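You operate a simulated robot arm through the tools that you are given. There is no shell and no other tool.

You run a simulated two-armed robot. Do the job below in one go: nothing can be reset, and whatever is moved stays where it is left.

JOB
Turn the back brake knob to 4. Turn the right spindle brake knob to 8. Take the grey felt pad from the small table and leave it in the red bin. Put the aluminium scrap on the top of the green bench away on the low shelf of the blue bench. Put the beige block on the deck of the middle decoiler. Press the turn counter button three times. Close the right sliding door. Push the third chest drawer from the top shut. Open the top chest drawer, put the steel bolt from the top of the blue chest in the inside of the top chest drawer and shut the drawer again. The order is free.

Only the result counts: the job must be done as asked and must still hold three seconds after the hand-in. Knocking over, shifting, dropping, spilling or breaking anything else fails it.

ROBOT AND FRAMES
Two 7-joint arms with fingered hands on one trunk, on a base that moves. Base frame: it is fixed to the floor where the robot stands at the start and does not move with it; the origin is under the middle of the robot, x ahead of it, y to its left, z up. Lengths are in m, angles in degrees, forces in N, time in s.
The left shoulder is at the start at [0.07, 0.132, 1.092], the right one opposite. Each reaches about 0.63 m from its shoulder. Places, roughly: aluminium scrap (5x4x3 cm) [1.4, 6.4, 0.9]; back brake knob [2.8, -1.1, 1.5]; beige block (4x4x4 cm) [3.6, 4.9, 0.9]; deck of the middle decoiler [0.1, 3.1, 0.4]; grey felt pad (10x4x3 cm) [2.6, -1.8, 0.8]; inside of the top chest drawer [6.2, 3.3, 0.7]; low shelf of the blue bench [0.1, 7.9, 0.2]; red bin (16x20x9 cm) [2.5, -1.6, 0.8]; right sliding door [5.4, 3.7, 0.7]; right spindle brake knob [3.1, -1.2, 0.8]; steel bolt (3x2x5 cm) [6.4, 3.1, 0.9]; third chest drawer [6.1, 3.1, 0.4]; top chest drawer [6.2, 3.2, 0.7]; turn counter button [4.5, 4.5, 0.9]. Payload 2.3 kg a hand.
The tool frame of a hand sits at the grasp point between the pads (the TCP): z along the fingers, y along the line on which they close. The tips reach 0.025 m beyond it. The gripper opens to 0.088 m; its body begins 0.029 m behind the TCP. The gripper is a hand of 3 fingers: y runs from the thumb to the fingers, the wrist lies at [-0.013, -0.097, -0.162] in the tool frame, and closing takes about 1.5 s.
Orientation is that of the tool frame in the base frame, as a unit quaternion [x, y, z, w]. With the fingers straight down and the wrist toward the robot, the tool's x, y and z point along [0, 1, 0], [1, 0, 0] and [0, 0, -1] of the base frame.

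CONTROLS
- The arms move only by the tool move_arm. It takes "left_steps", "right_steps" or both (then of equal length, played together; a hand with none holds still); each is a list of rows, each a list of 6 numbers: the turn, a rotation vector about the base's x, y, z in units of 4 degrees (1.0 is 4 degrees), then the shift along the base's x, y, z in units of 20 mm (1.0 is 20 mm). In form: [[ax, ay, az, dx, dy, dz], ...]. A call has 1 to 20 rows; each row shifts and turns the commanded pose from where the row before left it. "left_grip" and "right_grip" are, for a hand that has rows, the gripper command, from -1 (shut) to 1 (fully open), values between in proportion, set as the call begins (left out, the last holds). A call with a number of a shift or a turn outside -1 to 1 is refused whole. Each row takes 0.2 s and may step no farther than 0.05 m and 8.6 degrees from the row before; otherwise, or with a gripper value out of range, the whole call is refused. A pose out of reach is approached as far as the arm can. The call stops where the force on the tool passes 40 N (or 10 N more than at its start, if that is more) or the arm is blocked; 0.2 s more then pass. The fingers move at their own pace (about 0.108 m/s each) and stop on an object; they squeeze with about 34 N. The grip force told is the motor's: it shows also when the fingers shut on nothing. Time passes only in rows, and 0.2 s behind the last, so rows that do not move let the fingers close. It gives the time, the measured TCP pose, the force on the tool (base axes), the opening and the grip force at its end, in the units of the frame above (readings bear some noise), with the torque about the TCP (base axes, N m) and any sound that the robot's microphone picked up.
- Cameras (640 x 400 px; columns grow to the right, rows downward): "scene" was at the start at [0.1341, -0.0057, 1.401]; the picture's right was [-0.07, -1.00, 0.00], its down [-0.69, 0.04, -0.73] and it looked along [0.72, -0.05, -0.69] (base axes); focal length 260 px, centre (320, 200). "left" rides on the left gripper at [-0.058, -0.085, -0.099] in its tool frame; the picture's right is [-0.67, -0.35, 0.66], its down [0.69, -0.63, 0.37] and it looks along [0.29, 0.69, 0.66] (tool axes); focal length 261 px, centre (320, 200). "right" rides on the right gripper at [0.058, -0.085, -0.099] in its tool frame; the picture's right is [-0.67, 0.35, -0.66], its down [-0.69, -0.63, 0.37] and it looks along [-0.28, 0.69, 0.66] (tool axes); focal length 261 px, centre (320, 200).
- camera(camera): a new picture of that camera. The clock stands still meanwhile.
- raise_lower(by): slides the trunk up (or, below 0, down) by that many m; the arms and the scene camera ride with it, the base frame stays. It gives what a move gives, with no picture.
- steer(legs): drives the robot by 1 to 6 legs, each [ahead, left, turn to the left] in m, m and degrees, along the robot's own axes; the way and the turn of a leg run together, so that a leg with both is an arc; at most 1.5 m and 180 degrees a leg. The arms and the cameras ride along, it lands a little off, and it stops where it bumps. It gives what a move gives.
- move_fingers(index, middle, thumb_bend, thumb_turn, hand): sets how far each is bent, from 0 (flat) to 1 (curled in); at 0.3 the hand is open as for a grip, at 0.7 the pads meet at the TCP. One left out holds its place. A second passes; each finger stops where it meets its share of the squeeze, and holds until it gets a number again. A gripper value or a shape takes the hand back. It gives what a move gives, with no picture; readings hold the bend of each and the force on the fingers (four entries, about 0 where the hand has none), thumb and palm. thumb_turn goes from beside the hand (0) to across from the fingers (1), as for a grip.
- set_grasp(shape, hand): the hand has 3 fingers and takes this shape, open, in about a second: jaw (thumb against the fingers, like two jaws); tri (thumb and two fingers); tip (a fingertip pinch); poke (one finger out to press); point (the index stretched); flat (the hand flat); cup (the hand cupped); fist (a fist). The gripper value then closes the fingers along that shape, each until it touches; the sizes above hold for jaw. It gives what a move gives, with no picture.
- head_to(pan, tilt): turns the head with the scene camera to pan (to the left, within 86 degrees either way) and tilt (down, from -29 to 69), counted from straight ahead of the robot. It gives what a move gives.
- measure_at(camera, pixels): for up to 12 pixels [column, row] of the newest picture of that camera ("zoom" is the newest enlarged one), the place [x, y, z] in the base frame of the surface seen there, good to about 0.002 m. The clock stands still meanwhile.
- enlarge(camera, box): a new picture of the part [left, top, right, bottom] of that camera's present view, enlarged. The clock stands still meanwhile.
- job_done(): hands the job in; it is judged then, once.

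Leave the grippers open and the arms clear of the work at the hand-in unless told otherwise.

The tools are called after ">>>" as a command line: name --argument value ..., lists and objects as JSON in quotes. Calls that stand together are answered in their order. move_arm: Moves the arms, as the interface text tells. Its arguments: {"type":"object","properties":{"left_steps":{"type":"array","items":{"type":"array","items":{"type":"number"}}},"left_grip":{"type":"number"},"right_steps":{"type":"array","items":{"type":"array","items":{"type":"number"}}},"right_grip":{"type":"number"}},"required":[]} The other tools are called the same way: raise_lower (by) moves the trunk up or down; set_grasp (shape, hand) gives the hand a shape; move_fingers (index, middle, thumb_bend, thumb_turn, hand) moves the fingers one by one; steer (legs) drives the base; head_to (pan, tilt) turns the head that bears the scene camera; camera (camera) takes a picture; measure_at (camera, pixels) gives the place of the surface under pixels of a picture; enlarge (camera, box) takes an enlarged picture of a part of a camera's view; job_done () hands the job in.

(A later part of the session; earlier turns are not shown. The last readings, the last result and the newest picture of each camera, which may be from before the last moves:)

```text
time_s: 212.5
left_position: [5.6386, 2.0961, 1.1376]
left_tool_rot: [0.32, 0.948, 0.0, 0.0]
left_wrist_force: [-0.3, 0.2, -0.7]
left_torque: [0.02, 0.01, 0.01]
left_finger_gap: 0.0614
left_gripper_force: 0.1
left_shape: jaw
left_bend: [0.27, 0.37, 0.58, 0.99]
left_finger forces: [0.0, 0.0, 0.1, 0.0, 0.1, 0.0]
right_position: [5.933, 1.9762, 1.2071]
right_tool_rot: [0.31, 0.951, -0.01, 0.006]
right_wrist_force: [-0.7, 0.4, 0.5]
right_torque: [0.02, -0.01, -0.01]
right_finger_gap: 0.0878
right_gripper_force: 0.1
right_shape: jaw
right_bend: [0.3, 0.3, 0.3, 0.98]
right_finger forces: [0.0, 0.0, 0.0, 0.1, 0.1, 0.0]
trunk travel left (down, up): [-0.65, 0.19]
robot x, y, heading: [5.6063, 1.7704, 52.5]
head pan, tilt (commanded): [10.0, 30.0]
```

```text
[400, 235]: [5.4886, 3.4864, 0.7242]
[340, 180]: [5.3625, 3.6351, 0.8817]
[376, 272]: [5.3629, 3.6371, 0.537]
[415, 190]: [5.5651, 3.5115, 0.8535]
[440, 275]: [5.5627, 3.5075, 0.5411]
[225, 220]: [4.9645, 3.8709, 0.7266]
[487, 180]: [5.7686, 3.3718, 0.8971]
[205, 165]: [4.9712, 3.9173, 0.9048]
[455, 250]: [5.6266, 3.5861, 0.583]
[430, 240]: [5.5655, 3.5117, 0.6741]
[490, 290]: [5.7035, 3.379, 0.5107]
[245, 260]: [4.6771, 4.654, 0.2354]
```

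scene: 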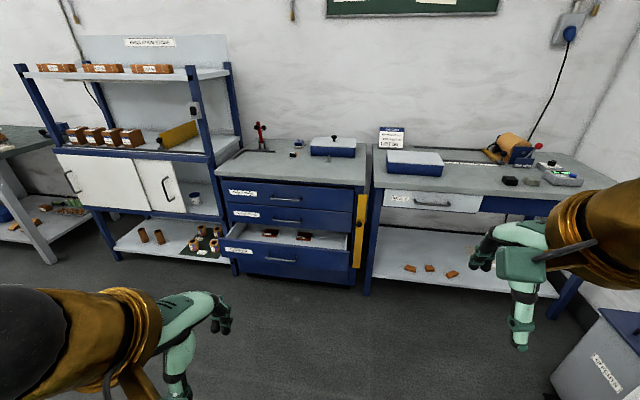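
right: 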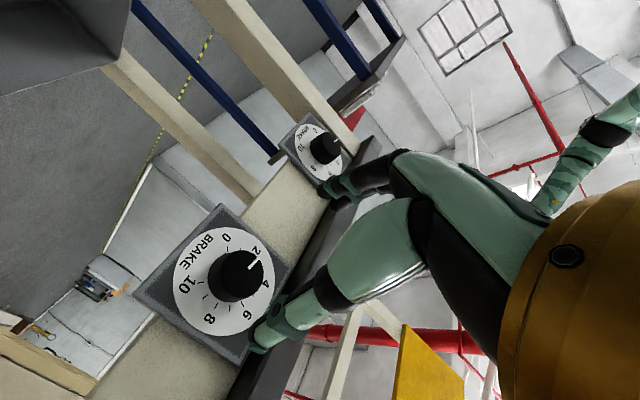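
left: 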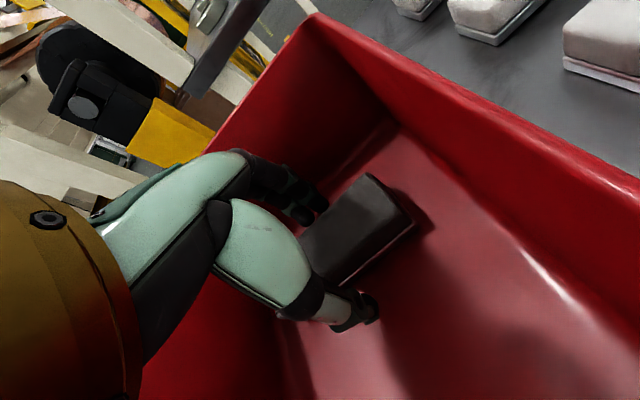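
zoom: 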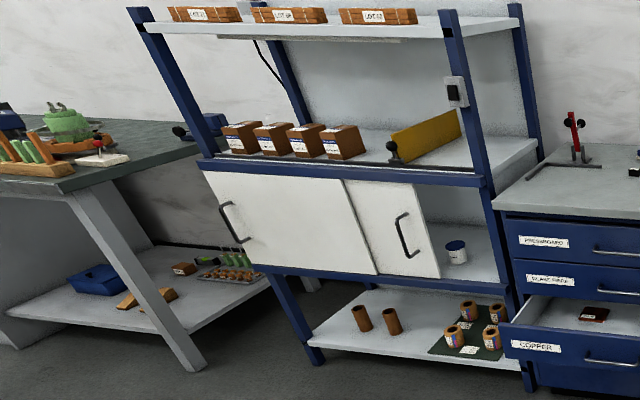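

The chest front faces me squarely (heading ≈54°). Drawer 3 is out ~0.20 m; top handle at (6.09,3.07,0.72), bolt at (6.373,3.119). I drive closer and slightly left to work on the chest.

>>> steer --legs '[[0.45, 0.3, 1.4]]'

>>> raise_lower --by -0.35

>>> head_to --pan 0 --tilt 30

>>> camera --camera "scene"

```text
time_s: 215.6
left_position: [5.6491, 2.6226, 1.1384]
left_tool_rot: [0.306, 0.952, 0.0, 0.0]
left_wrist_force: [0.6, 0.3, 0.0]
left_torque: [0.0, 0.0, -0.01]
left_finger_gap: 0.0613
left_gripper_force: 0.0
left_shape: jaw
left_bend: [0.27, 0.37, 0.58, 0.99]
left_finger forces: [0.1, 0.0, 0.0, 0.0, 0.1, 0.0]
right_position: [5.9475, 2.5109, 1.2074]
right_tool_rot: [0.296, 0.955, -0.009, 0.005]
right_wrist_force: [0.7, -0.2, -0.3]
right_torque: [-0.04, 0.01, 0.0]
right_finger_gap: 0.0879
right_gripper_force: 0.0
right_shape: jaw
right_bend: [0.3, 0.3, 0.3, 0.98]
right_finger forces: [0.1, 0.0, 0.0, 0.1, 0.0, 0.0]
trunk travel left (down, up): [-0.65, 0.19]
robot x, y, heading: [5.6257, 2.2981, 54.3]
head pan, tilt (commanded): [10.0, 30.0]
```

```text
time_s: 219.0
left_position: [5.6487, 2.6235, 0.7888]
left_tool_rot: [0.306, 0.952, 0.0, 0.0]
left_wrist_force: [0.5, 0.1, -0.3]
left_torque: [0.0, 0.0, 0.01]
left_finger_gap: 0.0612
left_gripper_force: 0.1
left_shape: jaw
left_bend: [0.27, 0.37, 0.58, 0.99]
left_finger forces: [0.0, 0.0, 0.0, 0.1, 0.0, 0.1]
right_position: [5.9475, 2.5109, 0.857]
right_tool_rot: [0.296, 0.955, -0.009, 0.006]
right_wrist_force: [0.1, 0.0, -0.5]
right_torque: [0.03, -0.02, 0.0]
right_finger_gap: 0.0875
right_gripper_force: 0.0
right_shape: jaw
right_bend: [0.3, 0.3, 0.3, 0.98]
right_finger forces: [0.0, 0.0, 0.0, 0.0, 0.0, 0.0]
trunk travel left (down, up): [-0.3, 0.54]
robot x, y, heading: [5.6248, 2.2964, 54.4]
head pan, tilt (commanded): [10.0, 30.0]
```

```text
time_s: 219.7
left_position: [5.6488, 2.6245, 0.7878]
left_tool_rot: [0.306, 0.952, 0.0, 0.0]
left_wrist_force: [-0.1, 0.0, -0.6]
left_torque: [0.02, 0.02, -0.02]
left_finger_gap: 0.0611
left_gripper_force: 0.1
left_shape: jaw
left_bend: [0.27, 0.37, 0.58, 0.99]
left_finger forces: [0.0, 0.0, 0.0, 0.0, 0.0, 0.0]
right_position: [5.9463, 2.5111, 0.8564]
right_tool_rot: [0.297, 0.955, -0.009, 0.005]
right_wrist_force: [-0.1, 0.1, 0.6]
right_torque: [-0.01, -0.02, -0.01]
right_finger_gap: 0.0875
right_gripper_force: 0.0
right_shape: jaw
right_bend: [0.3, 0.3, 0.3, 0.98]
right_finger forces: [0.0, 0.0, 0.0, 0.0, 0.0, 0.0]
trunk travel left (down, up): [-0.3, 0.54]
robot x, y, heading: [5.6263, 2.2976, 54.4]
head pan, tilt (commanded): [0.0, 30.0]
```

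```text
taken
```

scene: 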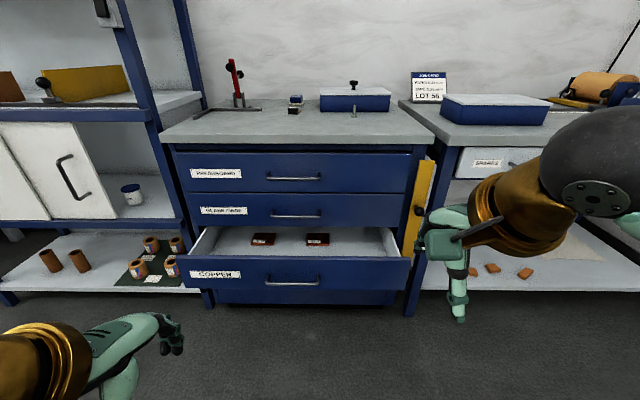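

I measure the third drawer's front, its handle, top drawer handle and the bolt from here.

>>> measure_at --camera "scene" --pixels '[[291, 281], [240, 265], [350, 270], [291, 293], [294, 178], [294, 170], [240, 155], [296, 216], [353, 108], [353, 116], [192, 285], [408, 270]]'

>>> enlarge --camera "scene" --box '[160, 70, 450, 310]'

```text
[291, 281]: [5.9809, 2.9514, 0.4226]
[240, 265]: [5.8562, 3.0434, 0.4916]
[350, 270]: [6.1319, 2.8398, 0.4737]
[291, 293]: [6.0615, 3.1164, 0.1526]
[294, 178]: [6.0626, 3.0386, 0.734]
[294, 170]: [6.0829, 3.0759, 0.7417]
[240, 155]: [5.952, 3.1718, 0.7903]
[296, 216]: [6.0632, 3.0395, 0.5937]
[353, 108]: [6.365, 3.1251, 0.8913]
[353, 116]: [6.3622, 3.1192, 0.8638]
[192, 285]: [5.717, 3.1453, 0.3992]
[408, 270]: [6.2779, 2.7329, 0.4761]
```

```text
1.67 times, centred on (305, 190) of scene
```

zoom: 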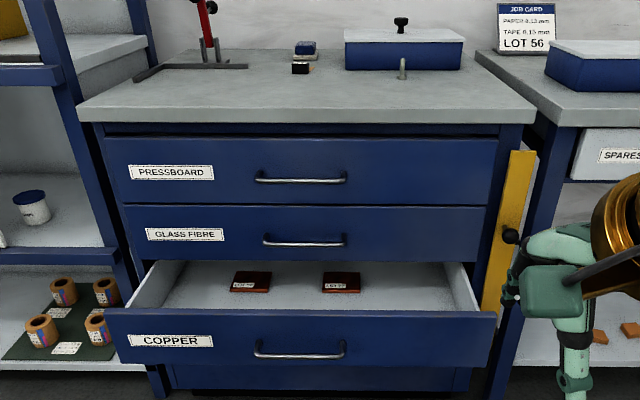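

Drawer 3's front is 0.16 m out. I drive 0.25 m closer, lower the trunk 0.2 m, and pitch the right hand forward to push the drawer front right of its handle.

>>> steer --legs '[[0.25, 0, -0.4]]'

>>> raise_lower --by -0.2

>>> move_arm --right_steps '[[1, -0.729, 0, -0.3, -0.1, 0], [1, -0.729, 0, -0.3, -0.1, 0], [1, -0.729, 0, -0.3, -0.1, 0], [1, -0.729, 0, -0.3, -0.1, 0], [1, -0.729, 0, -0.3, -0.1, 0], [1, -0.729, 0, -0.3, -0.1, 0], [1, -0.729, 0, -0.3, -0.1, 0], [1, -0.729, 0, -0.3, -0.1, 0], [1, -0.729, 0, -0.3, -0.1, 0], [1, -0.729, 0, -0.3, -0.1, 0], [1, -0.729, 0, -0.3, -0.1, 0], [1, -0.729, 0, 0, 0, 0], [1, -0.729, 0, 0, 0, 0], [1, -0.729, 0, 0, 0, 0], [1, -0.729, 0, 0, 0, 0], [1, -0.729, 0, 0, 0, 0], [1, -0.729, 0, 0, 0, 0], [1, -0.729, 0, 0, 0, 0], [0, 0, 0, 0, 0, 0]]' --right_grip -1

>>> camera --camera "scene"

```text
time_s: 221.5
left_position: [5.8007, 2.8301, 0.7884]
left_tool_rot: [0.309, 0.951, -0.001, 0.0]
left_wrist_force: [-1.0, 0.4, 0.6]
left_torque: [-0.01, 0.01, 0.0]
left_finger_gap: 0.0612
left_gripper_force: 0.1
left_shape: jaw
left_bend: [0.27, 0.37, 0.58, 0.99]
left_finger forces: [0.0, 0.1, 0.1, 0.1, 0.2, 0.0]
right_position: [6.098, 2.7143, 0.8567]
right_tool_rot: [0.301, 0.954, -0.009, 0.006]
right_wrist_force: [0.2, 0.6, -0.2]
right_torque: [-0.02, 0.03, -0.02]
right_finger_gap: 0.088
right_gripper_force: 0.0
right_shape: jaw
right_bend: [0.3, 0.3, 0.3, 0.98]
right_finger forces: [0.1, 0.1, 0.1, 0.0, 0.0, 0.0]
trunk travel left (down, up): [-0.3, 0.54]
robot x, y, heading: [5.7738, 2.5043, 54.0]
head pan, tilt (commanded): [0.0, 30.0]
```

```text
time_s: 223.7
left_position: [5.8006, 2.8304, 0.5888]
left_tool_rot: [0.309, 0.951, 0.0, 0.0]
left_wrist_force: [0.1, 0.1, 0.3]
left_torque: [-0.01, 0.01, 0.02]
left_finger_gap: 0.0615
left_gripper_force: 0.0
left_shape: jaw
left_bend: [0.27, 0.37, 0.58, 0.99]
left_finger forces: [0.0, 0.0, 0.0, 0.0, 0.1, 0.0]
right_position: [6.0969, 2.7156, 0.6577]
right_tool_rot: [0.3, 0.954, -0.009, 0.006]
right_wrist_force: [-0.1, 0.2, -0.1]
right_torque: [-0.01, -0.03, 0.0]
right_finger_gap: 0.0875
right_gripper_force: 0.0
right_shape: jaw
right_bend: [0.3, 0.3, 0.3, 0.98]
right_finger forces: [0.0, 0.1, 0.1, 0.1, 0.0, 0.0]
trunk travel left (down, up): [-0.1, 0.74]
robot x, y, heading: [5.7751, 2.5044, 53.9]
head pan, tilt (commanded): [0.0, 30.0]
```

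```text
time_s: 227.7
left_position: [5.8002, 2.8293, 0.5877]
left_tool_rot: [0.31, 0.951, 0.0, 0.0]
left_wrist_force: [0.3, 0.3, 0.1]
left_torque: [-0.02, 0.01, -0.02]
left_finger_gap: 0.0614
left_gripper_force: 0.1
left_shape: jaw
left_bend: [0.27, 0.37, 0.58, 0.99]
left_finger forces: [0.1, 0.0, 0.1, 0.1, 0.0, 0.1]
right_position: [6.0096, 2.7463, 0.7184]
right_tool_rot: [0.22, 0.683, 0.658, 0.229]
right_wrist_force: [0.8, 0.2, 0.5]
right_torque: [0.02, 0.02, -0.02]
right_finger_gap: 0.0003
right_gripper_force: 34.9
right_shape: jaw
right_bend: [0.7, 0.7, 0.77, 1.0]
right_finger forces: [0.0, 0.1, 0.0, 0.0, 0.1, 0.0]
right hand out of reach, approached as far as the arm can: row 10, 11, 12, 13, 14, 15, 16, 17, 18
trunk travel left (down, up): [-0.1, 0.74]
robot x, y, heading: [5.775, 2.5044, 54.0]
head pan, tilt (commanded): [0.0, 30.0]
```

```text
taken
```

scene: 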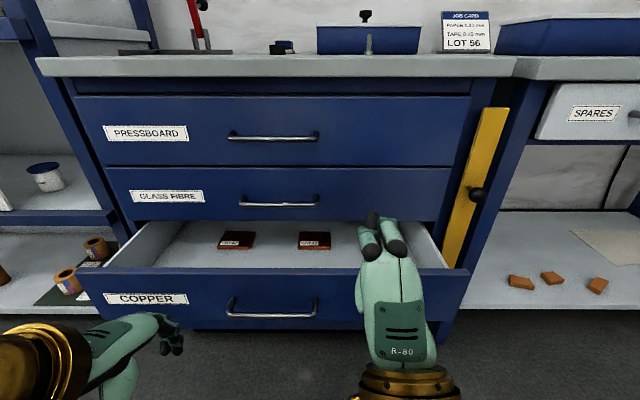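

The hand points forward at r right of the handle. I lower it to z≈0.44 while easing forward to just before the drawer front.

>>> move_arm --right_steps '[[0, 0, 0, 0.147, 0.2, -1], [0, 0, 0, 0.147, 0.2, -1], [0, 0, 0, 0.147, 0.2, -1], [0, 0, 0, 0.147, 0.2, -1], [0, 0, 0, 0.147, 0.2, -1], [0, 0, 0, 0.147, 0.2, -1], [0, 0, 0, 0.147, 0.2, -1], [0, 0, 0, 0.147, 0.2, -1], [0, 0, 0, 0.147, 0.2, -1], [0, 0, 0, 0.147, 0.2, -1], [0, 0, 0, 0.147, 0.2, -1], [0, 0, 0, 0.147, 0.2, -1], [0, 0, 0, 0.147, 0.2, -1], [0, 0, 0, 0.147, 0.2, -1], [0, 0, 0, 0, 0, 0]]'

>>> camera --camera "scene"

>>> camera --camera "right"

```text
time_s: 230.9
left_position: [5.7998, 2.8295, 0.5888]
left_tool_rot: [0.309, 0.951, 0.0, 0.0]
left_wrist_force: [-0.2, -0.4, 0.7]
left_torque: [0.01, 0.01, -0.01]
left_finger_gap: 0.0612
left_gripper_force: 0.0
left_shape: jaw
left_bend: [0.27, 0.37, 0.58, 0.99]
left_finger forces: [0.0, 0.0, 0.1, 0.1, 0.1, 0.0]
right_position: [6.0867, 2.8629, 0.5324]
right_tool_rot: [0.219, 0.684, 0.657, 0.229]
right_wrist_force: [-0.4, 0.2, 0.0]
right_torque: [0.01, -0.03, 0.0]
right_finger_gap: 0.0
right_gripper_force: 34.0
right_shape: jaw
right_bend: [0.7, 0.7, 0.77, 1.0]
right_finger forces: [0.0, 0.1, 0.0, 0.0, 0.0, 0.0]
right hand out of reach, approached as far as the arm can: row 1, 3, 6, 7, 8, 9, 10, 11, 12, 13, 14
trunk travel left (down, up): [-0.1, 0.74]
robot x, y, heading: [5.7746, 2.5059, 53.9]
head pan, tilt (commanded): [0.0, 30.0]
```

```text
taken
```

scene: 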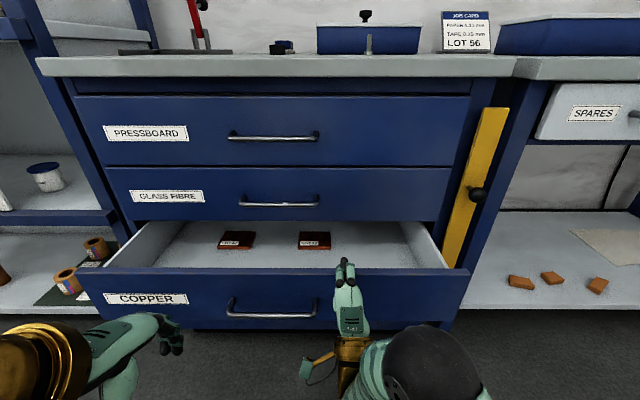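

```text
taken
```

right: 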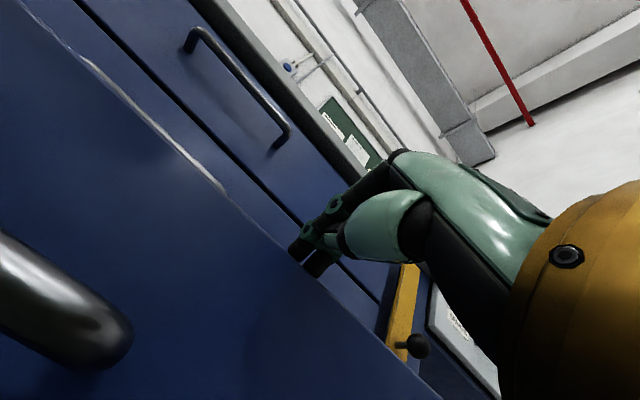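

The hand ended slightly high and forward because the arm is folded too much. I back the base 0.12 m and lower the hand with a more extended arm.

>>> steer --legs '[[-0.12, 0, 0]]'

>>> move_arm --right_steps '[[0, 0, 0, 0, 0, -1], [0, 0, 0, 0, 0, -1], [0, 0, 0, 0, 0, -1], [0, 0, 0, 0, 0, -1], [0, 0, 0, 0, 0, -0.5], [0, 0, 0, 0, 0, 0]]'

>>> camera --camera "right"

```text
time_s: 232.1
left_position: [5.7294, 2.7319, 0.588]
left_tool_rot: [0.31, 0.951, 0.0, 0.0]
left_wrist_force: [0.3, -0.4, 0.7]
left_torque: [0.02, 0.04, 0.01]
left_finger_gap: 0.0612
left_gripper_force: 0.1
left_shape: jaw
left_bend: [0.27, 0.37, 0.58, 0.99]
left_finger forces: [0.0, 0.0, 0.1, 0.0, 0.0, 0.1]
right_position: [6.0146, 2.7657, 0.5328]
right_tool_rot: [0.22, 0.683, 0.658, 0.228]
right_wrist_force: [-0.6, 0.3, 0.1]
right_torque: [0.02, 0.0, 0.0]
right_finger_gap: 0.0
right_gripper_force: 33.8
right_shape: jaw
right_bend: [0.7, 0.7, 0.77, 1.0]
right_finger forces: [0.0, 0.0, 0.0, 0.0, 0.0, 0.0]
trunk travel left (down, up): [-0.1, 0.74]
robot x, y, heading: [5.7094, 2.4098, 53.9]
head pan, tilt (commanded): [0.0, 30.0]
```

```text
time_s: 233.5
left_position: [5.7284, 2.7322, 0.5882]
left_tool_rot: [0.309, 0.951, 0.0, 0.0]
left_wrist_force: [-1.0, 0.8, 0.4]
left_torque: [-0.02, 0.01, 0.01]
left_finger_gap: 0.0612
left_gripper_force: 0.1
left_shape: jaw
left_bend: [0.27, 0.37, 0.58, 0.99]
left_finger forces: [0.1, 0.0, 0.0, 0.1, 0.0, 0.1]
right_position: [6.0298, 2.788, 0.451]
right_tool_rot: [0.22, 0.684, 0.657, 0.228]
right_wrist_force: [0.7, 0.6, -0.7]
right_torque: [0.01, -0.01, 0.01]
right_finger_gap: 0.0
right_gripper_force: 34.3
right_shape: jaw
right_bend: [0.7, 0.7, 0.77, 1.0]
right_finger forces: [0.0, 0.0, 0.0, 0.0, 0.0, 0.0]
right hand out of reach, approached as far as the arm can: row 1, 2, 3, 4
trunk travel left (down, up): [-0.1, 0.74]
robot x, y, heading: [5.7051, 2.4048, 54.0]
head pan, tilt (commanded): [0.0, 30.0]
```

```text
taken
```

right: 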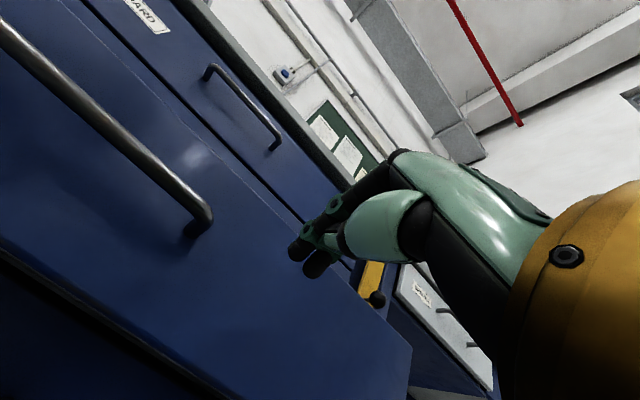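

The closed fingertips face the drawer front right of the handle. I push forward along the chest's depth direction.

>>> move_arm --right_steps '[[0, 0, 0, 0.589, 0.808, 0], [0, 0, 0, 0.589, 0.808, 0], [0, 0, 0, 0.589, 0.808, 0], [0, 0, 0, 0.589, 0.808, 0], [0, 0, 0, 0.589, 0.808, 0], [0, 0, 0, 0.589, 0.808, 0], [0, 0, 0, 0.589, 0.808, 0], [0, 0, 0, 0.589, 0.808, 0], [0, 0, 0, 0.589, 0.808, 0], [0, 0, 0, 0.589, 0.808, 0]]'

>>> camera --camera "scene"

```text
time_s: 235.7
left_position: [5.7293, 2.7324, 0.5891]
left_tool_rot: [0.309, 0.951, 0.0, 0.0]
left_wrist_force: [0.6, 0.7, -0.2]
left_torque: [-0.01, -0.01, -0.02]
left_finger_gap: 0.0613
left_gripper_force: 0.1
left_shape: jaw
left_bend: [0.27, 0.37, 0.58, 0.99]
left_finger forces: [0.0, 0.1, 0.0, 0.0, 0.1, 0.1]
right_position: [6.1249, 2.8839, 0.4833]
right_tool_rot: [0.22, 0.683, 0.658, 0.228]
right_wrist_force: [-0.2, 0.1, -0.2]
right_torque: [0.01, 0.0, 0.01]
right_finger_gap: 0.0003
right_gripper_force: 33.9
right_shape: jaw
right_bend: [0.7, 0.7, 0.77, 1.0]
right_finger forces: [0.0, 0.1, 0.0, 0.0, 0.0, 0.0]
right hand out of reach, approached as far as the arm can: row 6, 7, 8, 9, 10
trunk travel left (down, up): [-0.1, 0.74]
robot x, y, heading: [5.7041, 2.4077, 53.9]
head pan, tilt (commanded): [0.0, 30.0]
```

```text
taken
```

scene: 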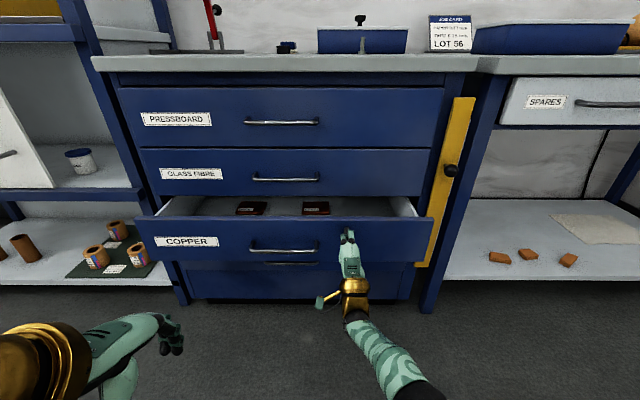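

The arm is at full stretch; the drawer is now ~0.1 m open. I drive the base 0.08 m ahead with the hand held, then finish with the arm.

>>> steer --legs '[[0.08, 0, 0]]'

>>> move_arm --right_steps '[[0, 0, 0, 0.3, 0.404, -0.2], [0, 0, 0, 0.3, 0.404, -0.2], [0, 0, 0, 0.3, 0.404, -0.2], [0, 0, 0, 0.3, 0.404, 0], [0, 0, 0, 0.3, 0.404, 0]]'

>>> camera --camera "scene"

```text
time_s: 236.8
left_position: [5.7752, 2.7954, 0.5883]
left_tool_rot: [0.309, 0.951, 0.0, -0.001]
left_wrist_force: [0.3, 0.6, 0.0]
left_torque: [0.05, -0.02, 0.0]
left_finger_gap: 0.0613
left_gripper_force: 0.0
left_shape: jaw
left_bend: [0.27, 0.37, 0.58, 0.99]
left_finger forces: [0.0, 0.0, 0.1, 0.1, 0.1, 0.1]
right_position: [6.1719, 2.9483, 0.4822]
right_tool_rot: [0.219, 0.683, 0.658, 0.227]
right_wrist_force: [0.2, -0.1, 0.4]
right_torque: [0.04, -0.04, 0.01]
right_finger_gap: 0.0
right_gripper_force: 34.0
right_shape: jaw
right_bend: [0.7, 0.7, 0.77, 1.0]
right_finger forces: [0.0, 0.0, 0.0, 0.0, 0.0, 0.0]
trunk travel left (down, up): [-0.1, 0.74]
robot x, y, heading: [5.7511, 2.4735, 53.9]
head pan, tilt (commanded): [0.0, 30.0]
```

```text
time_s: 238.0
left_position: [5.7759, 2.7964, 0.5889]
left_tool_rot: [0.309, 0.951, -0.001, 0.0]
left_wrist_force: [-0.1, 0.2, -0.1]
left_torque: [0.02, 0.0, -0.03]
left_finger_gap: 0.061
left_gripper_force: 0.1
left_shape: jaw
left_bend: [0.27, 0.37, 0.58, 0.99]
left_finger forces: [0.0, 0.0, 0.1, 0.0, 0.0, 0.0]
right_position: [6.1786, 2.9458, 0.4793]
right_tool_rot: [0.22, 0.683, 0.658, 0.229]
right_wrist_force: [-0.5, 0.2, 1.6]
right_torque: [0.01, -0.03, -0.02]
right_finger_gap: 0.0
right_gripper_force: 33.9
right_shape: jaw
right_bend: [0.7, 0.7, 0.77, 1.0]
right_finger forces: [0.1, 0.1, 0.0, 0.1, 0.1, 0.1]
right hand out of reach, approached as far as the arm can: row 1, 2, 3, 4, 5
trunk travel left (down, up): [-0.1, 0.74]
robot x, y, heading: [5.7497, 2.4692, 54.1]
head pan, tilt (commanded): [0.0, 30.0]
```

```text
taken
```

scene: 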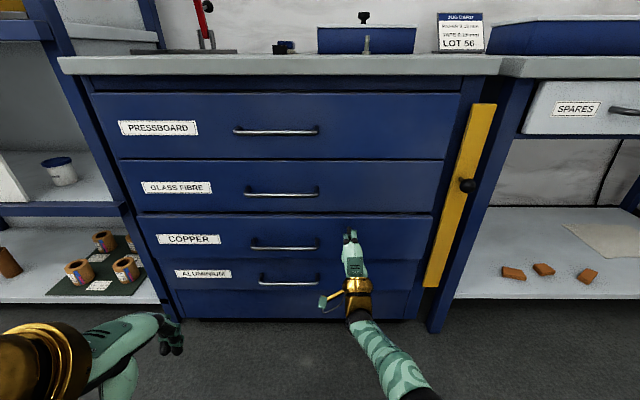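

The third drawer (COPPER) looks almost shut. I measure whether its front is flush with the others.

>>> measure_at --camera "scene" --pixels '[[230, 165], [230, 227], [400, 170], [400, 225], [230, 275], [160, 220], [230, 105], [400, 235]]'

>>> enlarge --camera "scene" --box '[100, 80, 460, 310]'

```text
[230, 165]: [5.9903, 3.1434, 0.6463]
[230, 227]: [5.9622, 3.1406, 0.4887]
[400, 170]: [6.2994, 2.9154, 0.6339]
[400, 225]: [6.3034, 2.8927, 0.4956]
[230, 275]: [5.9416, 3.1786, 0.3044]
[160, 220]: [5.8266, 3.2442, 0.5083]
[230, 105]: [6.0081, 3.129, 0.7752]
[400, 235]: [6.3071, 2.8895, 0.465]
```

```text
1.74 times, centred on (280, 195) of scene
```

zoom: 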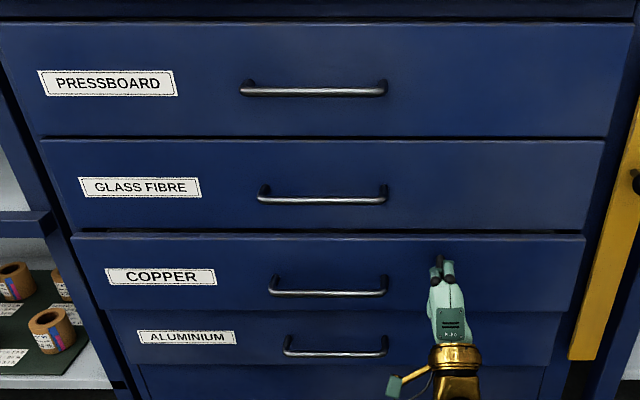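

The third drawer is still ~18 mm out. I drive 3 cm more ahead with the hand held.

>>> steer --legs '[[0.03, 0, 0]]'

>>> move_arm --right_steps '[[0, 0, 0, 0.3, 0.404, 0], [0, 0, 0, 0.3, 0.404, 0], [0, 0, 0, 0, 0, 0]]'

>>> camera --camera "scene"

>>> measure_at --camera "scene" --pixels '[[230, 165], [230, 227], [400, 170], [400, 225], [250, 235], [250, 170]]'

```text
time_s: 238.9
left_position: [5.7913, 2.8182, 0.5897]
left_tool_rot: [0.31, 0.951, 0.001, 0.0]
left_wrist_force: [0.1, -1.1, -0.4]
left_torque: [0.01, -0.01, -0.01]
left_finger_gap: 0.0612
left_gripper_force: 0.1
left_shape: jaw
left_bend: [0.27, 0.37, 0.58, 0.99]
left_finger forces: [0.1, 0.0, 0.0, 0.0, 0.0, 0.1]
right_position: [6.1955, 2.9672, 0.4837]
right_tool_rot: [0.219, 0.679, 0.662, 0.229]
right_wrist_force: [-6.0, -7.5, -0.9]
right_torque: [-0.07, 0.08, 0.01]
right_finger_gap: 0.0
right_gripper_force: 33.7
right_shape: jaw
right_bend: [0.7, 0.7, 0.78, 1.0]
right_finger forces: [5.9, 4.6, 0.0, 0.1, 0.0, 0.0]
trunk travel left (down, up): [-0.1, 0.74]
robot x, y, heading: [5.7666, 2.4943, 54.2]
head pan, tilt (commanded): [0.0, 30.0]
stopped in leg 1: the force on the tool passed its limit at 71 N (the readings are from after the stop); the commanded pose is now the measured one
```

```text
time_s: 239.8
left_position: [5.7907, 2.8186, 0.588]
left_tool_rot: [0.309, 0.951, 0.001, 0.0]
left_wrist_force: [0.3, 0.1, -0.2]
left_torque: [0.03, -0.01, 0.0]
left_finger_gap: 0.0615
left_gripper_force: 0.1
left_shape: jaw
left_bend: [0.27, 0.37, 0.58, 0.99]
left_finger forces: [0.1, 0.0, 0.1, 0.0, 0.0, 0.0]
right_position: [6.1936, 2.9674, 0.4846]
right_tool_rot: [0.219, 0.679, 0.663, 0.229]
right_wrist_force: [-7.5, -9.2, -1.6]
right_torque: [-0.12, 0.14, -0.01]
right_finger_gap: 0.0
right_gripper_force: 34.3
right_shape: jaw
right_bend: [0.7, 0.7, 0.78, 1.0]
right_finger forces: [8.1, 4.7, 0.0, 0.1, 0.1, 0.1]
right hand out of reach, approached as far as the arm can: row 1, 2
trunk travel left (down, up): [-0.1, 0.74]
robot x, y, heading: [5.768, 2.489, 53.8]
head pan, tilt (commanded): [0.0, 30.0]
```

```text
taken
```

scene: 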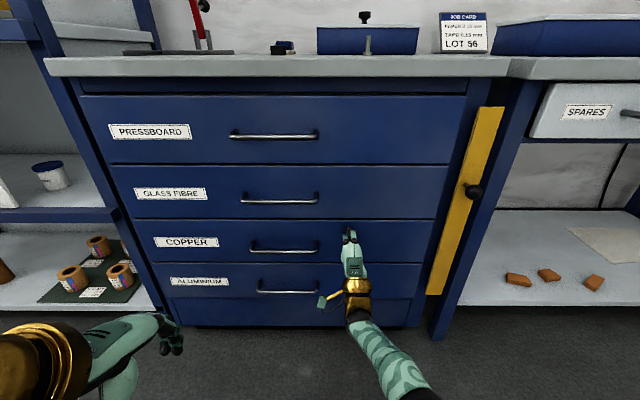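

```text
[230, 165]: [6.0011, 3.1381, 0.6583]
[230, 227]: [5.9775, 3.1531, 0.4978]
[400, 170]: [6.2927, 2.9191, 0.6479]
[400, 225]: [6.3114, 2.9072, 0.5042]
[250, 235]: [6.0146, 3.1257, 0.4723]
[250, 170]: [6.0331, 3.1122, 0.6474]
```

The third drawer is now flush. I pull the right hand back, raise the trunk and look at the bolt on the chest top.

>>> move_arm --right_steps '[[0, 0, 0, -0.589, -0.808, 0], [0, 0, 0, -0.589, -0.808, 0], [0, 0, 0, -0.589, -0.808, 0], [0, 0, 0, -0.589, -0.808, 0], [0, 0, 0, -0.589, -0.808, 0]]'

>>> steer --legs '[[-0.3, 0, 0]]'

>>> raise_lower --by 0.6

>>> head_to --pan 0 --tilt 30

>>> camera --camera "scene"

```text
time_s: 240.9
left_position: [5.792, 2.82, 0.5886]
left_tool_rot: [0.31, 0.951, 0.001, 0.0]
left_wrist_force: [-0.4, 0.5, 0.3]
left_torque: [-0.02, -0.01, 0.01]
left_finger_gap: 0.0612
left_gripper_force: 0.3
left_shape: jaw
left_bend: [0.27, 0.37, 0.58, 0.99]
left_finger forces: [0.0, 0.0, 0.1, 0.1, 0.0, 0.0]
right_position: [6.1334, 2.8875, 0.4844]
right_tool_rot: [0.219, 0.679, 0.662, 0.229]
right_wrist_force: [0.9, -0.1, -0.3]
right_torque: [-0.02, 0.01, -0.01]
right_finger_gap: 0.0
right_gripper_force: 33.8
right_shape: jaw
right_bend: [0.7, 0.7, 0.78, 1.0]
right_finger forces: [0.0, 0.0, 0.1, 0.1, 0.0, 0.0]
trunk travel left (down, up): [-0.1, 0.74]
robot x, y, heading: [5.7688, 2.4956, 54.2]
head pan, tilt (commanded): [0.0, 30.0]
```

```text
time_s: 243.0
left_position: [5.6141, 2.5777, 0.5878]
left_tool_rot: [0.304, 0.953, 0.0, 0.0]
left_wrist_force: [-0.3, 0.7, 0.3]
left_torque: [0.01, -0.04, 0.0]
left_finger_gap: 0.0612
left_gripper_force: 0.0
left_shape: jaw
left_bend: [0.27, 0.37, 0.58, 0.99]
left_finger forces: [0.1, 0.0, 0.0, 0.1, 0.0, 0.1]
right_position: [5.9568, 2.6486, 0.4835]
right_tool_rot: [0.215, 0.681, 0.663, 0.225]
right_wrist_force: [-0.3, 1.0, 0.1]
right_torque: [0.0, 0.02, -0.04]
right_finger_gap: 0.0
right_gripper_force: 34.3
right_shape: jaw
right_bend: [0.7, 0.7, 0.78, 1.0]
right_finger forces: [0.0, 0.0, 0.0, 0.0, 0.0, 0.0]
trunk travel left (down, up): [-0.1, 0.74]
robot x, y, heading: [5.593, 2.2519, 54.7]
head pan, tilt (commanded): [0.0, 30.0]
```

```text
refused: 0.6 is not a number from -0.4 to 0.4
```

```text
time_s: 243.6
left_position: [5.6141, 2.5767, 0.5882]
left_tool_rot: [0.304, 0.953, 0.0, 0.0]
left_wrist_force: [-0.9, 0.9, -0.1]
left_torque: [-0.02, 0.02, -0.02]
left_finger_gap: 0.0614
left_gripper_force: 0.1
left_shape: jaw
left_bend: [0.27, 0.37, 0.58, 0.99]
left_finger forces: [0.1, 0.1, 0.1, 0.0, 0.1, 0.0]
right_position: [5.9548, 2.6488, 0.4832]
right_tool_rot: [0.215, 0.682, 0.662, 0.225]
right_wrist_force: [-0.5, 0.4, -0.4]
right_torque: [-0.02, 0.01, 0.0]
right_finger_gap: 0.0
right_gripper_force: 34.8
right_shape: jaw
right_bend: [0.7, 0.7, 0.78, 1.0]
right_finger forces: [0.0, 0.0, 0.0, 0.1, 0.0, 0.1]
trunk travel left (down, up): [-0.1, 0.74]
robot x, y, heading: [5.5935, 2.2501, 54.7]
head pan, tilt (commanded): [0.0, 30.0]
```

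```text
taken
```

scene: 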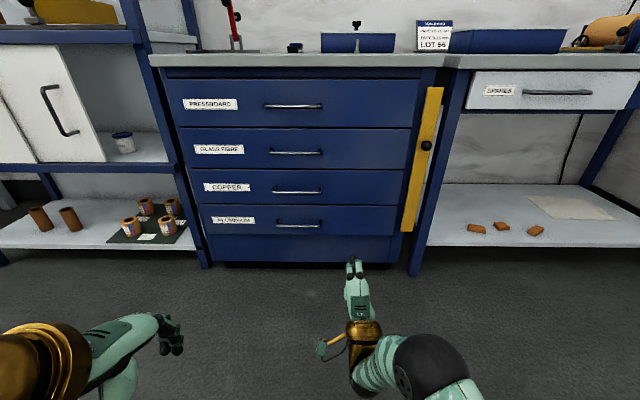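

All drawers are flush. I raise the trunk in two steps and restore the right hand to fingers-down.

>>> raise_lower --by 0.4

>>> raise_lower --by 0.25

>>> move_arm --right_steps '[[-1, 0.729, 0, 0, 0, 0], [-1, 0.729, 0, 0, 0, 0], [-1, 0.729, 0, 0, 0, 0], [-1, 0.729, 0, 0, 0, 0], [-1, 0.729, 0, 0, 0, 0], [-1, 0.729, 0, 0, 0, 0], [-1, 0.729, 0, 0, 0, 0], [-1, 0.729, 0, 0, 0, 0], [-1, 0.729, 0, 0, 0, 0], [-1, 0.729, 0, 0, 0, 0], [-1, 0.729, 0, 0, 0, 0], [-1, 0.729, 0, 0, 0, 0], [-1, 0.729, 0, 0, 0, 0], [-1, 0.729, 0, 0, 0, 0], [-1, 0.729, 0, 0, 0, 0], [-1, 0.729, 0, 0, 0, 0], [-1, 0.729, 0, 0, 0, 0], [-1, 0.729, 0, 0, 0, 0]]' --right_grip 1

>>> head_to --pan -5 --tilt 30

>>> camera --camera "scene"

```text
time_s: 247.4
left_position: [5.6142, 2.5769, 0.9885]
left_tool_rot: [0.304, 0.953, 0.0, -0.001]
left_wrist_force: [-0.2, -0.2, 0.3]
left_torque: [0.02, -0.01, 0.02]
left_finger_gap: 0.0612
left_gripper_force: 0.1
left_shape: jaw
left_bend: [0.27, 0.37, 0.58, 0.99]
left_finger forces: [0.0, 0.1, 0.0, 0.0, 0.0, 0.0]
right_position: [5.9565, 2.6492, 0.8825]
right_tool_rot: [0.216, 0.681, 0.662, 0.226]
right_wrist_force: [0.0, 0.5, 0.7]
right_torque: [-0.01, -0.01, 0.0]
right_finger_gap: 0.0
right_gripper_force: 34.0
right_shape: jaw
right_bend: [0.7, 0.7, 0.78, 1.0]
right_finger forces: [0.0, 0.0, 0.1, 0.0, 0.0, 0.0]
trunk travel left (down, up): [-0.5, 0.34]
robot x, y, heading: [5.5968, 2.2504, 54.8]
head pan, tilt (commanded): [0.0, 30.0]
```

```text
time_s: 250.0
left_position: [5.6147, 2.5773, 1.2374]
left_tool_rot: [0.304, 0.953, 0.0, 0.0]
left_wrist_force: [0.2, 0.1, 0.2]
left_torque: [0.01, -0.03, -0.04]
left_finger_gap: 0.0614
left_gripper_force: 0.1
left_shape: jaw
left_bend: [0.27, 0.37, 0.58, 0.99]
left_finger forces: [0.0, 0.0, 0.1, 0.0, 0.0, 0.0]
right_position: [5.9562, 2.6494, 1.1335]
right_tool_rot: [0.216, 0.681, 0.663, 0.226]
right_wrist_force: [-0.4, 0.0, 0.4]
right_torque: [0.0, 0.02, 0.0]
right_finger_gap: 0.0
right_gripper_force: 33.4
right_shape: jaw
right_bend: [0.7, 0.7, 0.78, 1.0]
right_finger forces: [0.0, 0.0, 0.1, 0.0, 0.1, 0.1]
trunk travel left (down, up): [-0.75, 0.09]
robot x, y, heading: [5.5907, 2.2534, 54.6]
head pan, tilt (commanded): [0.0, 30.0]
```

```text
time_s: 253.8
left_position: [5.6145, 2.5769, 1.2395]
left_tool_rot: [0.304, 0.953, 0.001, 0.0]
left_wrist_force: [-0.5, -0.2, 0.0]
left_torque: [-0.01, -0.01, 0.01]
left_finger_gap: 0.0613
left_gripper_force: 0.0
left_shape: jaw
left_bend: [0.27, 0.37, 0.58, 0.99]
left_finger forces: [0.0, 0.0, 0.0, 0.0, 0.0, 0.0]
right_position: [5.9586, 2.6531, 1.1348]
right_tool_rot: [0.308, 0.95, 0.039, 0.022]
right_wrist_force: [0.1, -0.4, 0.9]
right_torque: [-0.04, 0.02, -0.04]
right_finger_gap: 0.0875
right_gripper_force: 0.0
right_shape: jaw
right_bend: [0.3, 0.3, 0.3, 0.98]
right_finger forces: [0.1, 0.1, 0.1, 0.0, 0.0, 0.0]
right hand out of reach, approached as far as the arm can: row 15, 16
trunk travel left (down, up): [-0.75, 0.09]
robot x, y, heading: [5.5907, 2.2521, 54.5]
head pan, tilt (commanded): [0.0, 30.0]
```

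```text
time_s: 254.5
left_position: [5.6152, 2.5777, 1.2382]
left_tool_rot: [0.304, 0.953, 0.0, 0.0]
left_wrist_force: [0.2, -0.4, -0.3]
left_torque: [0.03, -0.03, -0.01]
left_finger_gap: 0.0615
left_gripper_force: 0.0
left_shape: jaw
left_bend: [0.27, 0.37, 0.58, 0.99]
left_finger forces: [0.1, 0.1, 0.0, 0.0, 0.0, 0.0]
right_position: [5.9588, 2.6536, 1.1347]
right_tool_rot: [0.307, 0.951, 0.04, 0.022]
right_wrist_force: [0.5, -0.1, 0.5]
right_torque: [0.01, -0.01, -0.01]
right_finger_gap: 0.0876
right_gripper_force: 0.0
right_shape: jaw
right_bend: [0.3, 0.3, 0.3, 0.98]
right_finger forces: [0.0, 0.0, 0.0, 0.0, 0.0, 0.1]
trunk travel left (down, up): [-0.75, 0.09]
robot x, y, heading: [5.5944, 2.2476, 54.5]
head pan, tilt (commanded): [-5.0, 30.0]
```

```text
taken
```

scene: 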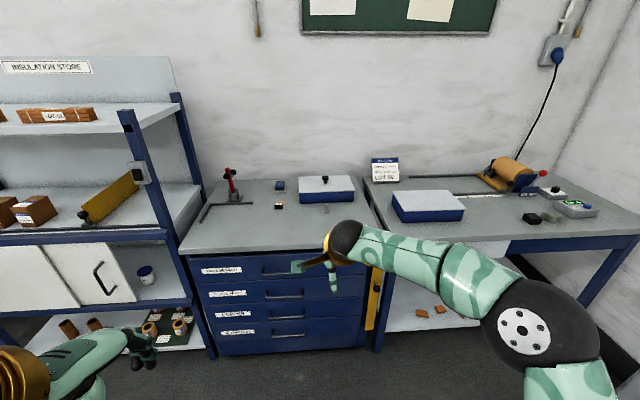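

I enlarge the chest top around the bolt and box and measure.

>>> enlarge --camera "scene" --box '[260, 165, 380, 240]'

>>> measure_at --camera "zoom" --pixels '[[351, 233], [351, 245], [351, 222], [340, 190], [430, 190], [340, 208], [430, 205], [240, 208], [250, 120], [320, 245], [480, 200], [100, 235]]'

```text
5.33 times, centred on (320, 202) of scene
```

zoom: 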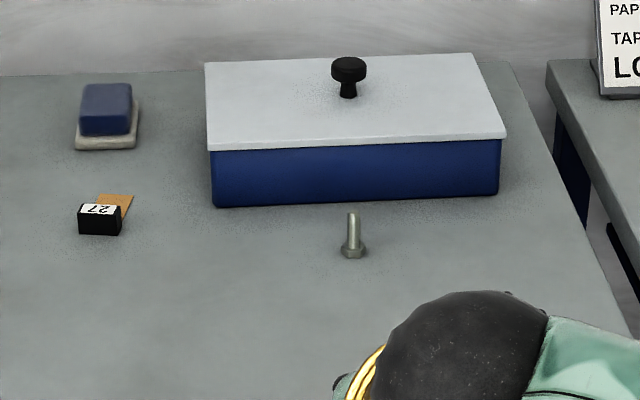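

```text
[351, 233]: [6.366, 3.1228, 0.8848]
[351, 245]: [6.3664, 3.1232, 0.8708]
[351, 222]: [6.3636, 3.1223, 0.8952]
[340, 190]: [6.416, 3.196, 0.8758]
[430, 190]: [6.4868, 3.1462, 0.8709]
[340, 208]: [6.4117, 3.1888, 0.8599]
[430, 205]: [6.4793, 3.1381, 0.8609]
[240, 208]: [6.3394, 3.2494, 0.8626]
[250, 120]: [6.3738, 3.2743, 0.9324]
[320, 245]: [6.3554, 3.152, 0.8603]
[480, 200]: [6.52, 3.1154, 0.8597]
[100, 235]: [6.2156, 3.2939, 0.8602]
```

The bolt stands head-down at (6.366,3.123), z 0.860–0.905; the box is 8 cm behind it. I drive 0.48 m closer with hands high and level the right hand.

>>> steer --legs '[[0.48, 0, -0.6]]'

>>> move_arm --right_steps '[[-1, 0.729, 0, 0, 0, 0], [0, 0, 0, 0, 0, 0]]' --right_grip 0.4

>>> raise_lower --by -0.1

>>> head_to --pan -10 --tilt 50

>>> camera --camera "scene"

>>> camera --camera "right"

```text
time_s: 257.3
left_position: [5.8961, 2.9603, 1.2399]
left_tool_rot: [0.31, 0.951, 0.001, 0.001]
left_wrist_force: [-0.4, -0.3, 0.1]
left_torque: [-0.01, 0.03, 0.01]
left_finger_gap: 0.0612
left_gripper_force: 0.0
left_shape: jaw
left_bend: [0.27, 0.37, 0.58, 0.99]
left_finger forces: [0.0, 0.1, 0.0, 0.1, 0.0, 0.0]
right_position: [6.2393, 3.0329, 1.1354]
right_tool_rot: [0.314, 0.948, 0.041, 0.023]
right_wrist_force: [-0.2, 0.7, 0.8]
right_torque: [0.0, 0.03, 0.01]
right_finger_gap: 0.0877
right_gripper_force: 0.1
right_shape: jaw
right_bend: [0.3, 0.3, 0.3, 0.98]
right_finger forces: [0.0, 0.1, 0.0, 0.0, 0.0, 0.1]
trunk travel left (down, up): [-0.75, 0.09]
robot x, y, heading: [5.8681, 2.6399, 53.7]
head pan, tilt (commanded): [-5.0, 30.0]
```

```text
time_s: 257.9
left_position: [5.8959, 2.9621, 1.2391]
left_tool_rot: [0.31, 0.951, 0.0, 0.0]
left_wrist_force: [-0.2, -0.5, -0.5]
left_torque: [-0.02, 0.02, 0.01]
left_finger_gap: 0.0612
left_gripper_force: 0.0
left_shape: jaw
left_bend: [0.27, 0.37, 0.58, 0.99]
left_finger forces: [0.0, 0.0, 0.1, 0.0, 0.0, 0.0]
right_position: [6.2409, 3.0338, 1.1333]
right_tool_rot: [0.313, 0.95, -0.001, 0.01]
right_wrist_force: [-0.5, 0.0, 0.1]
right_torque: [0.0, 0.02, -0.02]
right_finger_gap: 0.0619
right_gripper_force: 0.0
right_shape: jaw
right_bend: [0.27, 0.37, 0.58, 0.99]
right_finger forces: [0.0, 0.1, 0.0, 0.0, 0.0, 0.1]
trunk travel left (down, up): [-0.75, 0.09]
robot x, y, heading: [5.8692, 2.6371, 53.9]
head pan, tilt (commanded): [-5.0, 30.0]
```

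```text
time_s: 259.2
left_position: [5.8972, 2.9618, 1.1395]
left_tool_rot: [0.31, 0.951, 0.0, 0.0]
left_wrist_force: [0.3, -0.1, -0.3]
left_torque: [-0.02, -0.02, 0.0]
left_finger_gap: 0.0611
left_gripper_force: 0.1
left_shape: jaw
left_bend: [0.27, 0.37, 0.58, 0.99]
left_finger forces: [0.1, 0.0, 0.0, 0.0, 0.0, 0.0]
right_position: [6.2406, 3.0348, 1.0342]
right_tool_rot: [0.313, 0.95, -0.001, 0.01]
right_wrist_force: [-0.2, -0.4, 0.2]
right_torque: [0.03, 0.01, -0.04]
right_finger_gap: 0.062
right_gripper_force: 0.0
right_shape: jaw
right_bend: [0.27, 0.37, 0.58, 0.99]
right_finger forces: [0.0, 0.0, 0.0, 0.0, 0.0, 0.0]
trunk travel left (down, up): [-0.65, 0.19]
robot x, y, heading: [5.8683, 2.6399, 54.2]
head pan, tilt (commanded): [-5.0, 30.0]
```

```text
time_s: 260.1
left_position: [5.8958, 2.9621, 1.1376]
left_tool_rot: [0.31, 0.951, 0.0, 0.001]
left_wrist_force: [-0.2, 0.1, -0.4]
left_torque: [0.0, -0.04, -0.03]
left_finger_gap: 0.0616
left_gripper_force: 0.1
left_shape: jaw
left_bend: [0.27, 0.37, 0.58, 0.99]
left_finger forces: [0.0, 0.0, 0.0, 0.0, 0.1, 0.0]
right_position: [6.2417, 3.0343, 1.0351]
right_tool_rot: [0.313, 0.95, -0.002, 0.01]
right_wrist_force: [0.1, -0.2, 0.0]
right_torque: [-0.05, -0.03, 0.01]
right_finger_gap: 0.062
right_gripper_force: 0.0
right_shape: jaw
right_bend: [0.27, 0.37, 0.58, 0.99]
right_finger forces: [0.0, 0.0, 0.0, 0.1, 0.0, 0.1]
trunk travel left (down, up): [-0.65, 0.19]
robot x, y, heading: [5.8706, 2.6328, 54.0]
head pan, tilt (commanded): [-10.0, 50.0]
```

```text
taken
```

scene: 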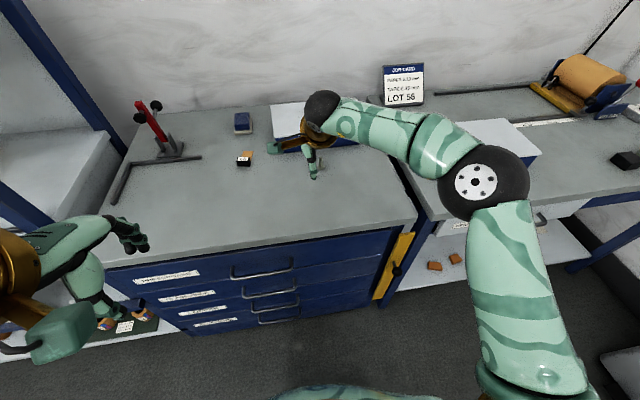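

```text
taken
```

right: 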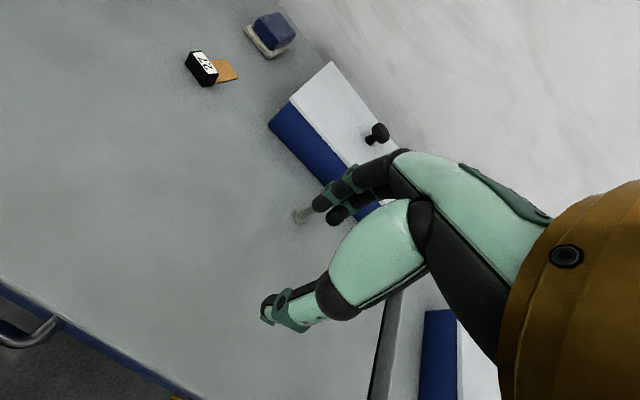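

I move the right hand over the bolt and check from its camera.

>>> move_arm --right_steps '[[0, 0, 0, 0.886, 0.634, 0], [0, 0, 0, 0.886, 0.634, 0], [0, 0, 0, 0.886, 0.634, 0], [0, 0, 0, 0.886, 0.634, 0], [0, 0, 0, 0.886, 0.634, -0.3], [0, 0, 0, 0.886, 0.634, -0.3], [0, 0, 0, 0.886, 0.634, -0.4], [0, 0, 0, 0, 0, 0]]'

>>> camera --camera "right"

>>> enlarge --camera "scene" --box '[260, 90, 420, 200]'

```text
time_s: 261.9
left_position: [5.8963, 2.9627, 1.1386]
left_tool_rot: [0.309, 0.951, 0.0, -0.001]
left_wrist_force: [0.1, -1.2, 0.2]
left_torque: [-0.02, 0.0, 0.02]
left_finger_gap: 0.0612
left_gripper_force: 0.0
left_shape: jaw
left_bend: [0.27, 0.37, 0.58, 0.99]
left_finger forces: [0.0, 0.1, 0.1, 0.0, 0.0, 0.0]
right_position: [6.3248, 3.048, 0.9944]
right_tool_rot: [0.313, 0.95, -0.002, 0.009]
right_wrist_force: [-0.6, 0.0, 0.5]
right_torque: [0.0, -0.02, -0.02]
right_finger_gap: 0.062
right_gripper_force: 0.1
right_shape: jaw
right_bend: [0.27, 0.37, 0.58, 0.99]
right_finger forces: [0.0, 0.1, 0.1, 0.1, 0.1, 0.1]
right hand out of reach, approached as far as the arm can: row 3, 4, 5, 6, 7
trunk travel left (down, up): [-0.65, 0.19]
robot x, y, heading: [5.8684, 2.6368, 54.0]
head pan, tilt (commanded): [-10.0, 50.0]
```

```text
taken
```

right: 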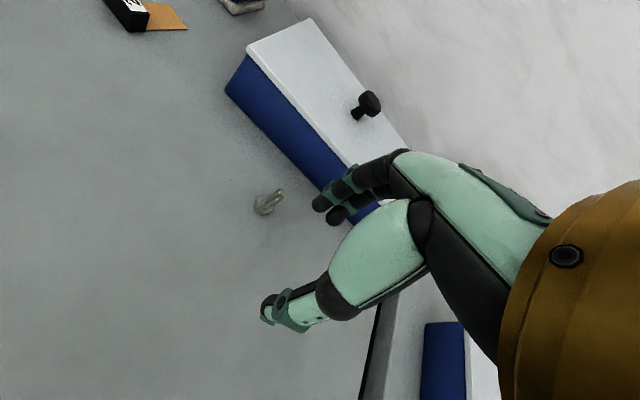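

```text
3.64 times, centred on (340, 145) of scene
```

zoom: 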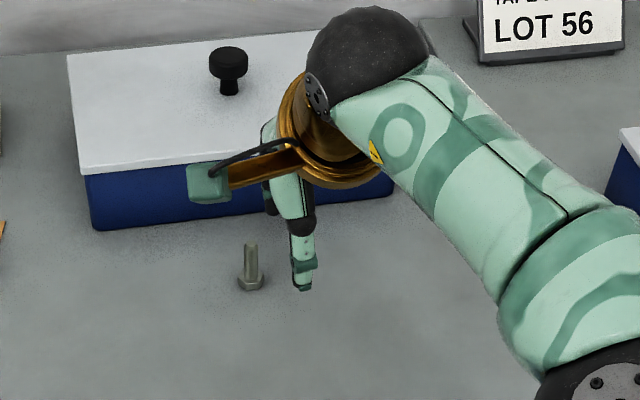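

The arm is near its limit; I pull the hand back 5 cm and drive the base 0.1 m closer.

>>> move_arm --right_steps '[[0, 0, 0, -0.589, -0.808, 0], [0, 0, 0, -0.589, -0.808, 0], [0, 0, 0, -0.589, -0.808, 0], [0, 0, 0, 0, 0, 0]]'

>>> steer --legs '[[0.1, 0, 0]]'

>>> camera --camera "right"

```text
time_s: 262.9
left_position: [5.8976, 2.9626, 1.1379]
left_tool_rot: [0.31, 0.951, 0.0, 0.0]
left_wrist_force: [-0.4, 0.2, 0.6]
left_torque: [0.01, -0.01, -0.03]
left_finger_gap: 0.0613
left_gripper_force: 0.0
left_shape: jaw
left_bend: [0.27, 0.37, 0.58, 0.99]
left_finger forces: [0.1, 0.1, 0.0, 0.0, 0.1, 0.0]
right_position: [6.2904, 2.9979, 0.9966]
right_tool_rot: [0.314, 0.949, -0.002, 0.01]
right_wrist_force: [-0.6, -0.3, 0.4]
right_torque: [0.0, -0.02, -0.02]
right_finger_gap: 0.0621
right_gripper_force: 0.0
right_shape: jaw
right_bend: [0.27, 0.37, 0.58, 0.99]
right_finger forces: [0.1, 0.0, 0.1, 0.0, 0.0, 0.1]
trunk travel left (down, up): [-0.65, 0.19]
robot x, y, heading: [5.8732, 2.636, 53.9]
head pan, tilt (commanded): [-10.0, 50.0]
```

```text
time_s: 264.0
left_position: [5.9537, 3.0422, 1.1388]
left_tool_rot: [0.31, 0.951, 0.0, 0.0]
left_wrist_force: [-0.2, 0.1, -0.6]
left_torque: [0.02, -0.02, -0.01]
left_finger_gap: 0.0611
left_gripper_force: 0.0
left_shape: jaw
left_bend: [0.27, 0.37, 0.58, 0.99]
left_finger forces: [0.0, 0.0, 0.1, 0.0, 0.0, 0.0]
right_position: [6.348, 3.077, 0.9975]
right_tool_rot: [0.312, 0.95, 0.0, 0.01]
right_wrist_force: [0.3, 0.1, 0.0]
right_torque: [-0.02, -0.02, 0.0]
right_finger_gap: 0.0619
right_gripper_force: 0.0
right_shape: jaw
right_bend: [0.27, 0.37, 0.58, 0.99]
right_finger forces: [0.0, 0.0, 0.0, 0.0, 0.0, 0.1]
trunk travel left (down, up): [-0.65, 0.19]
robot x, y, heading: [5.9266, 2.7144, 53.6]
head pan, tilt (commanded): [-10.0, 50.0]
```

```text
taken
```

right: 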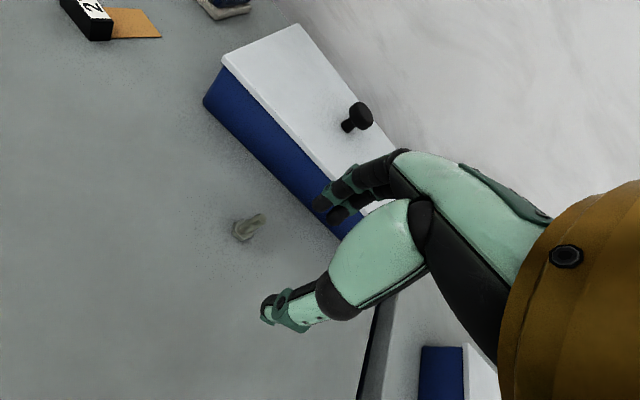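

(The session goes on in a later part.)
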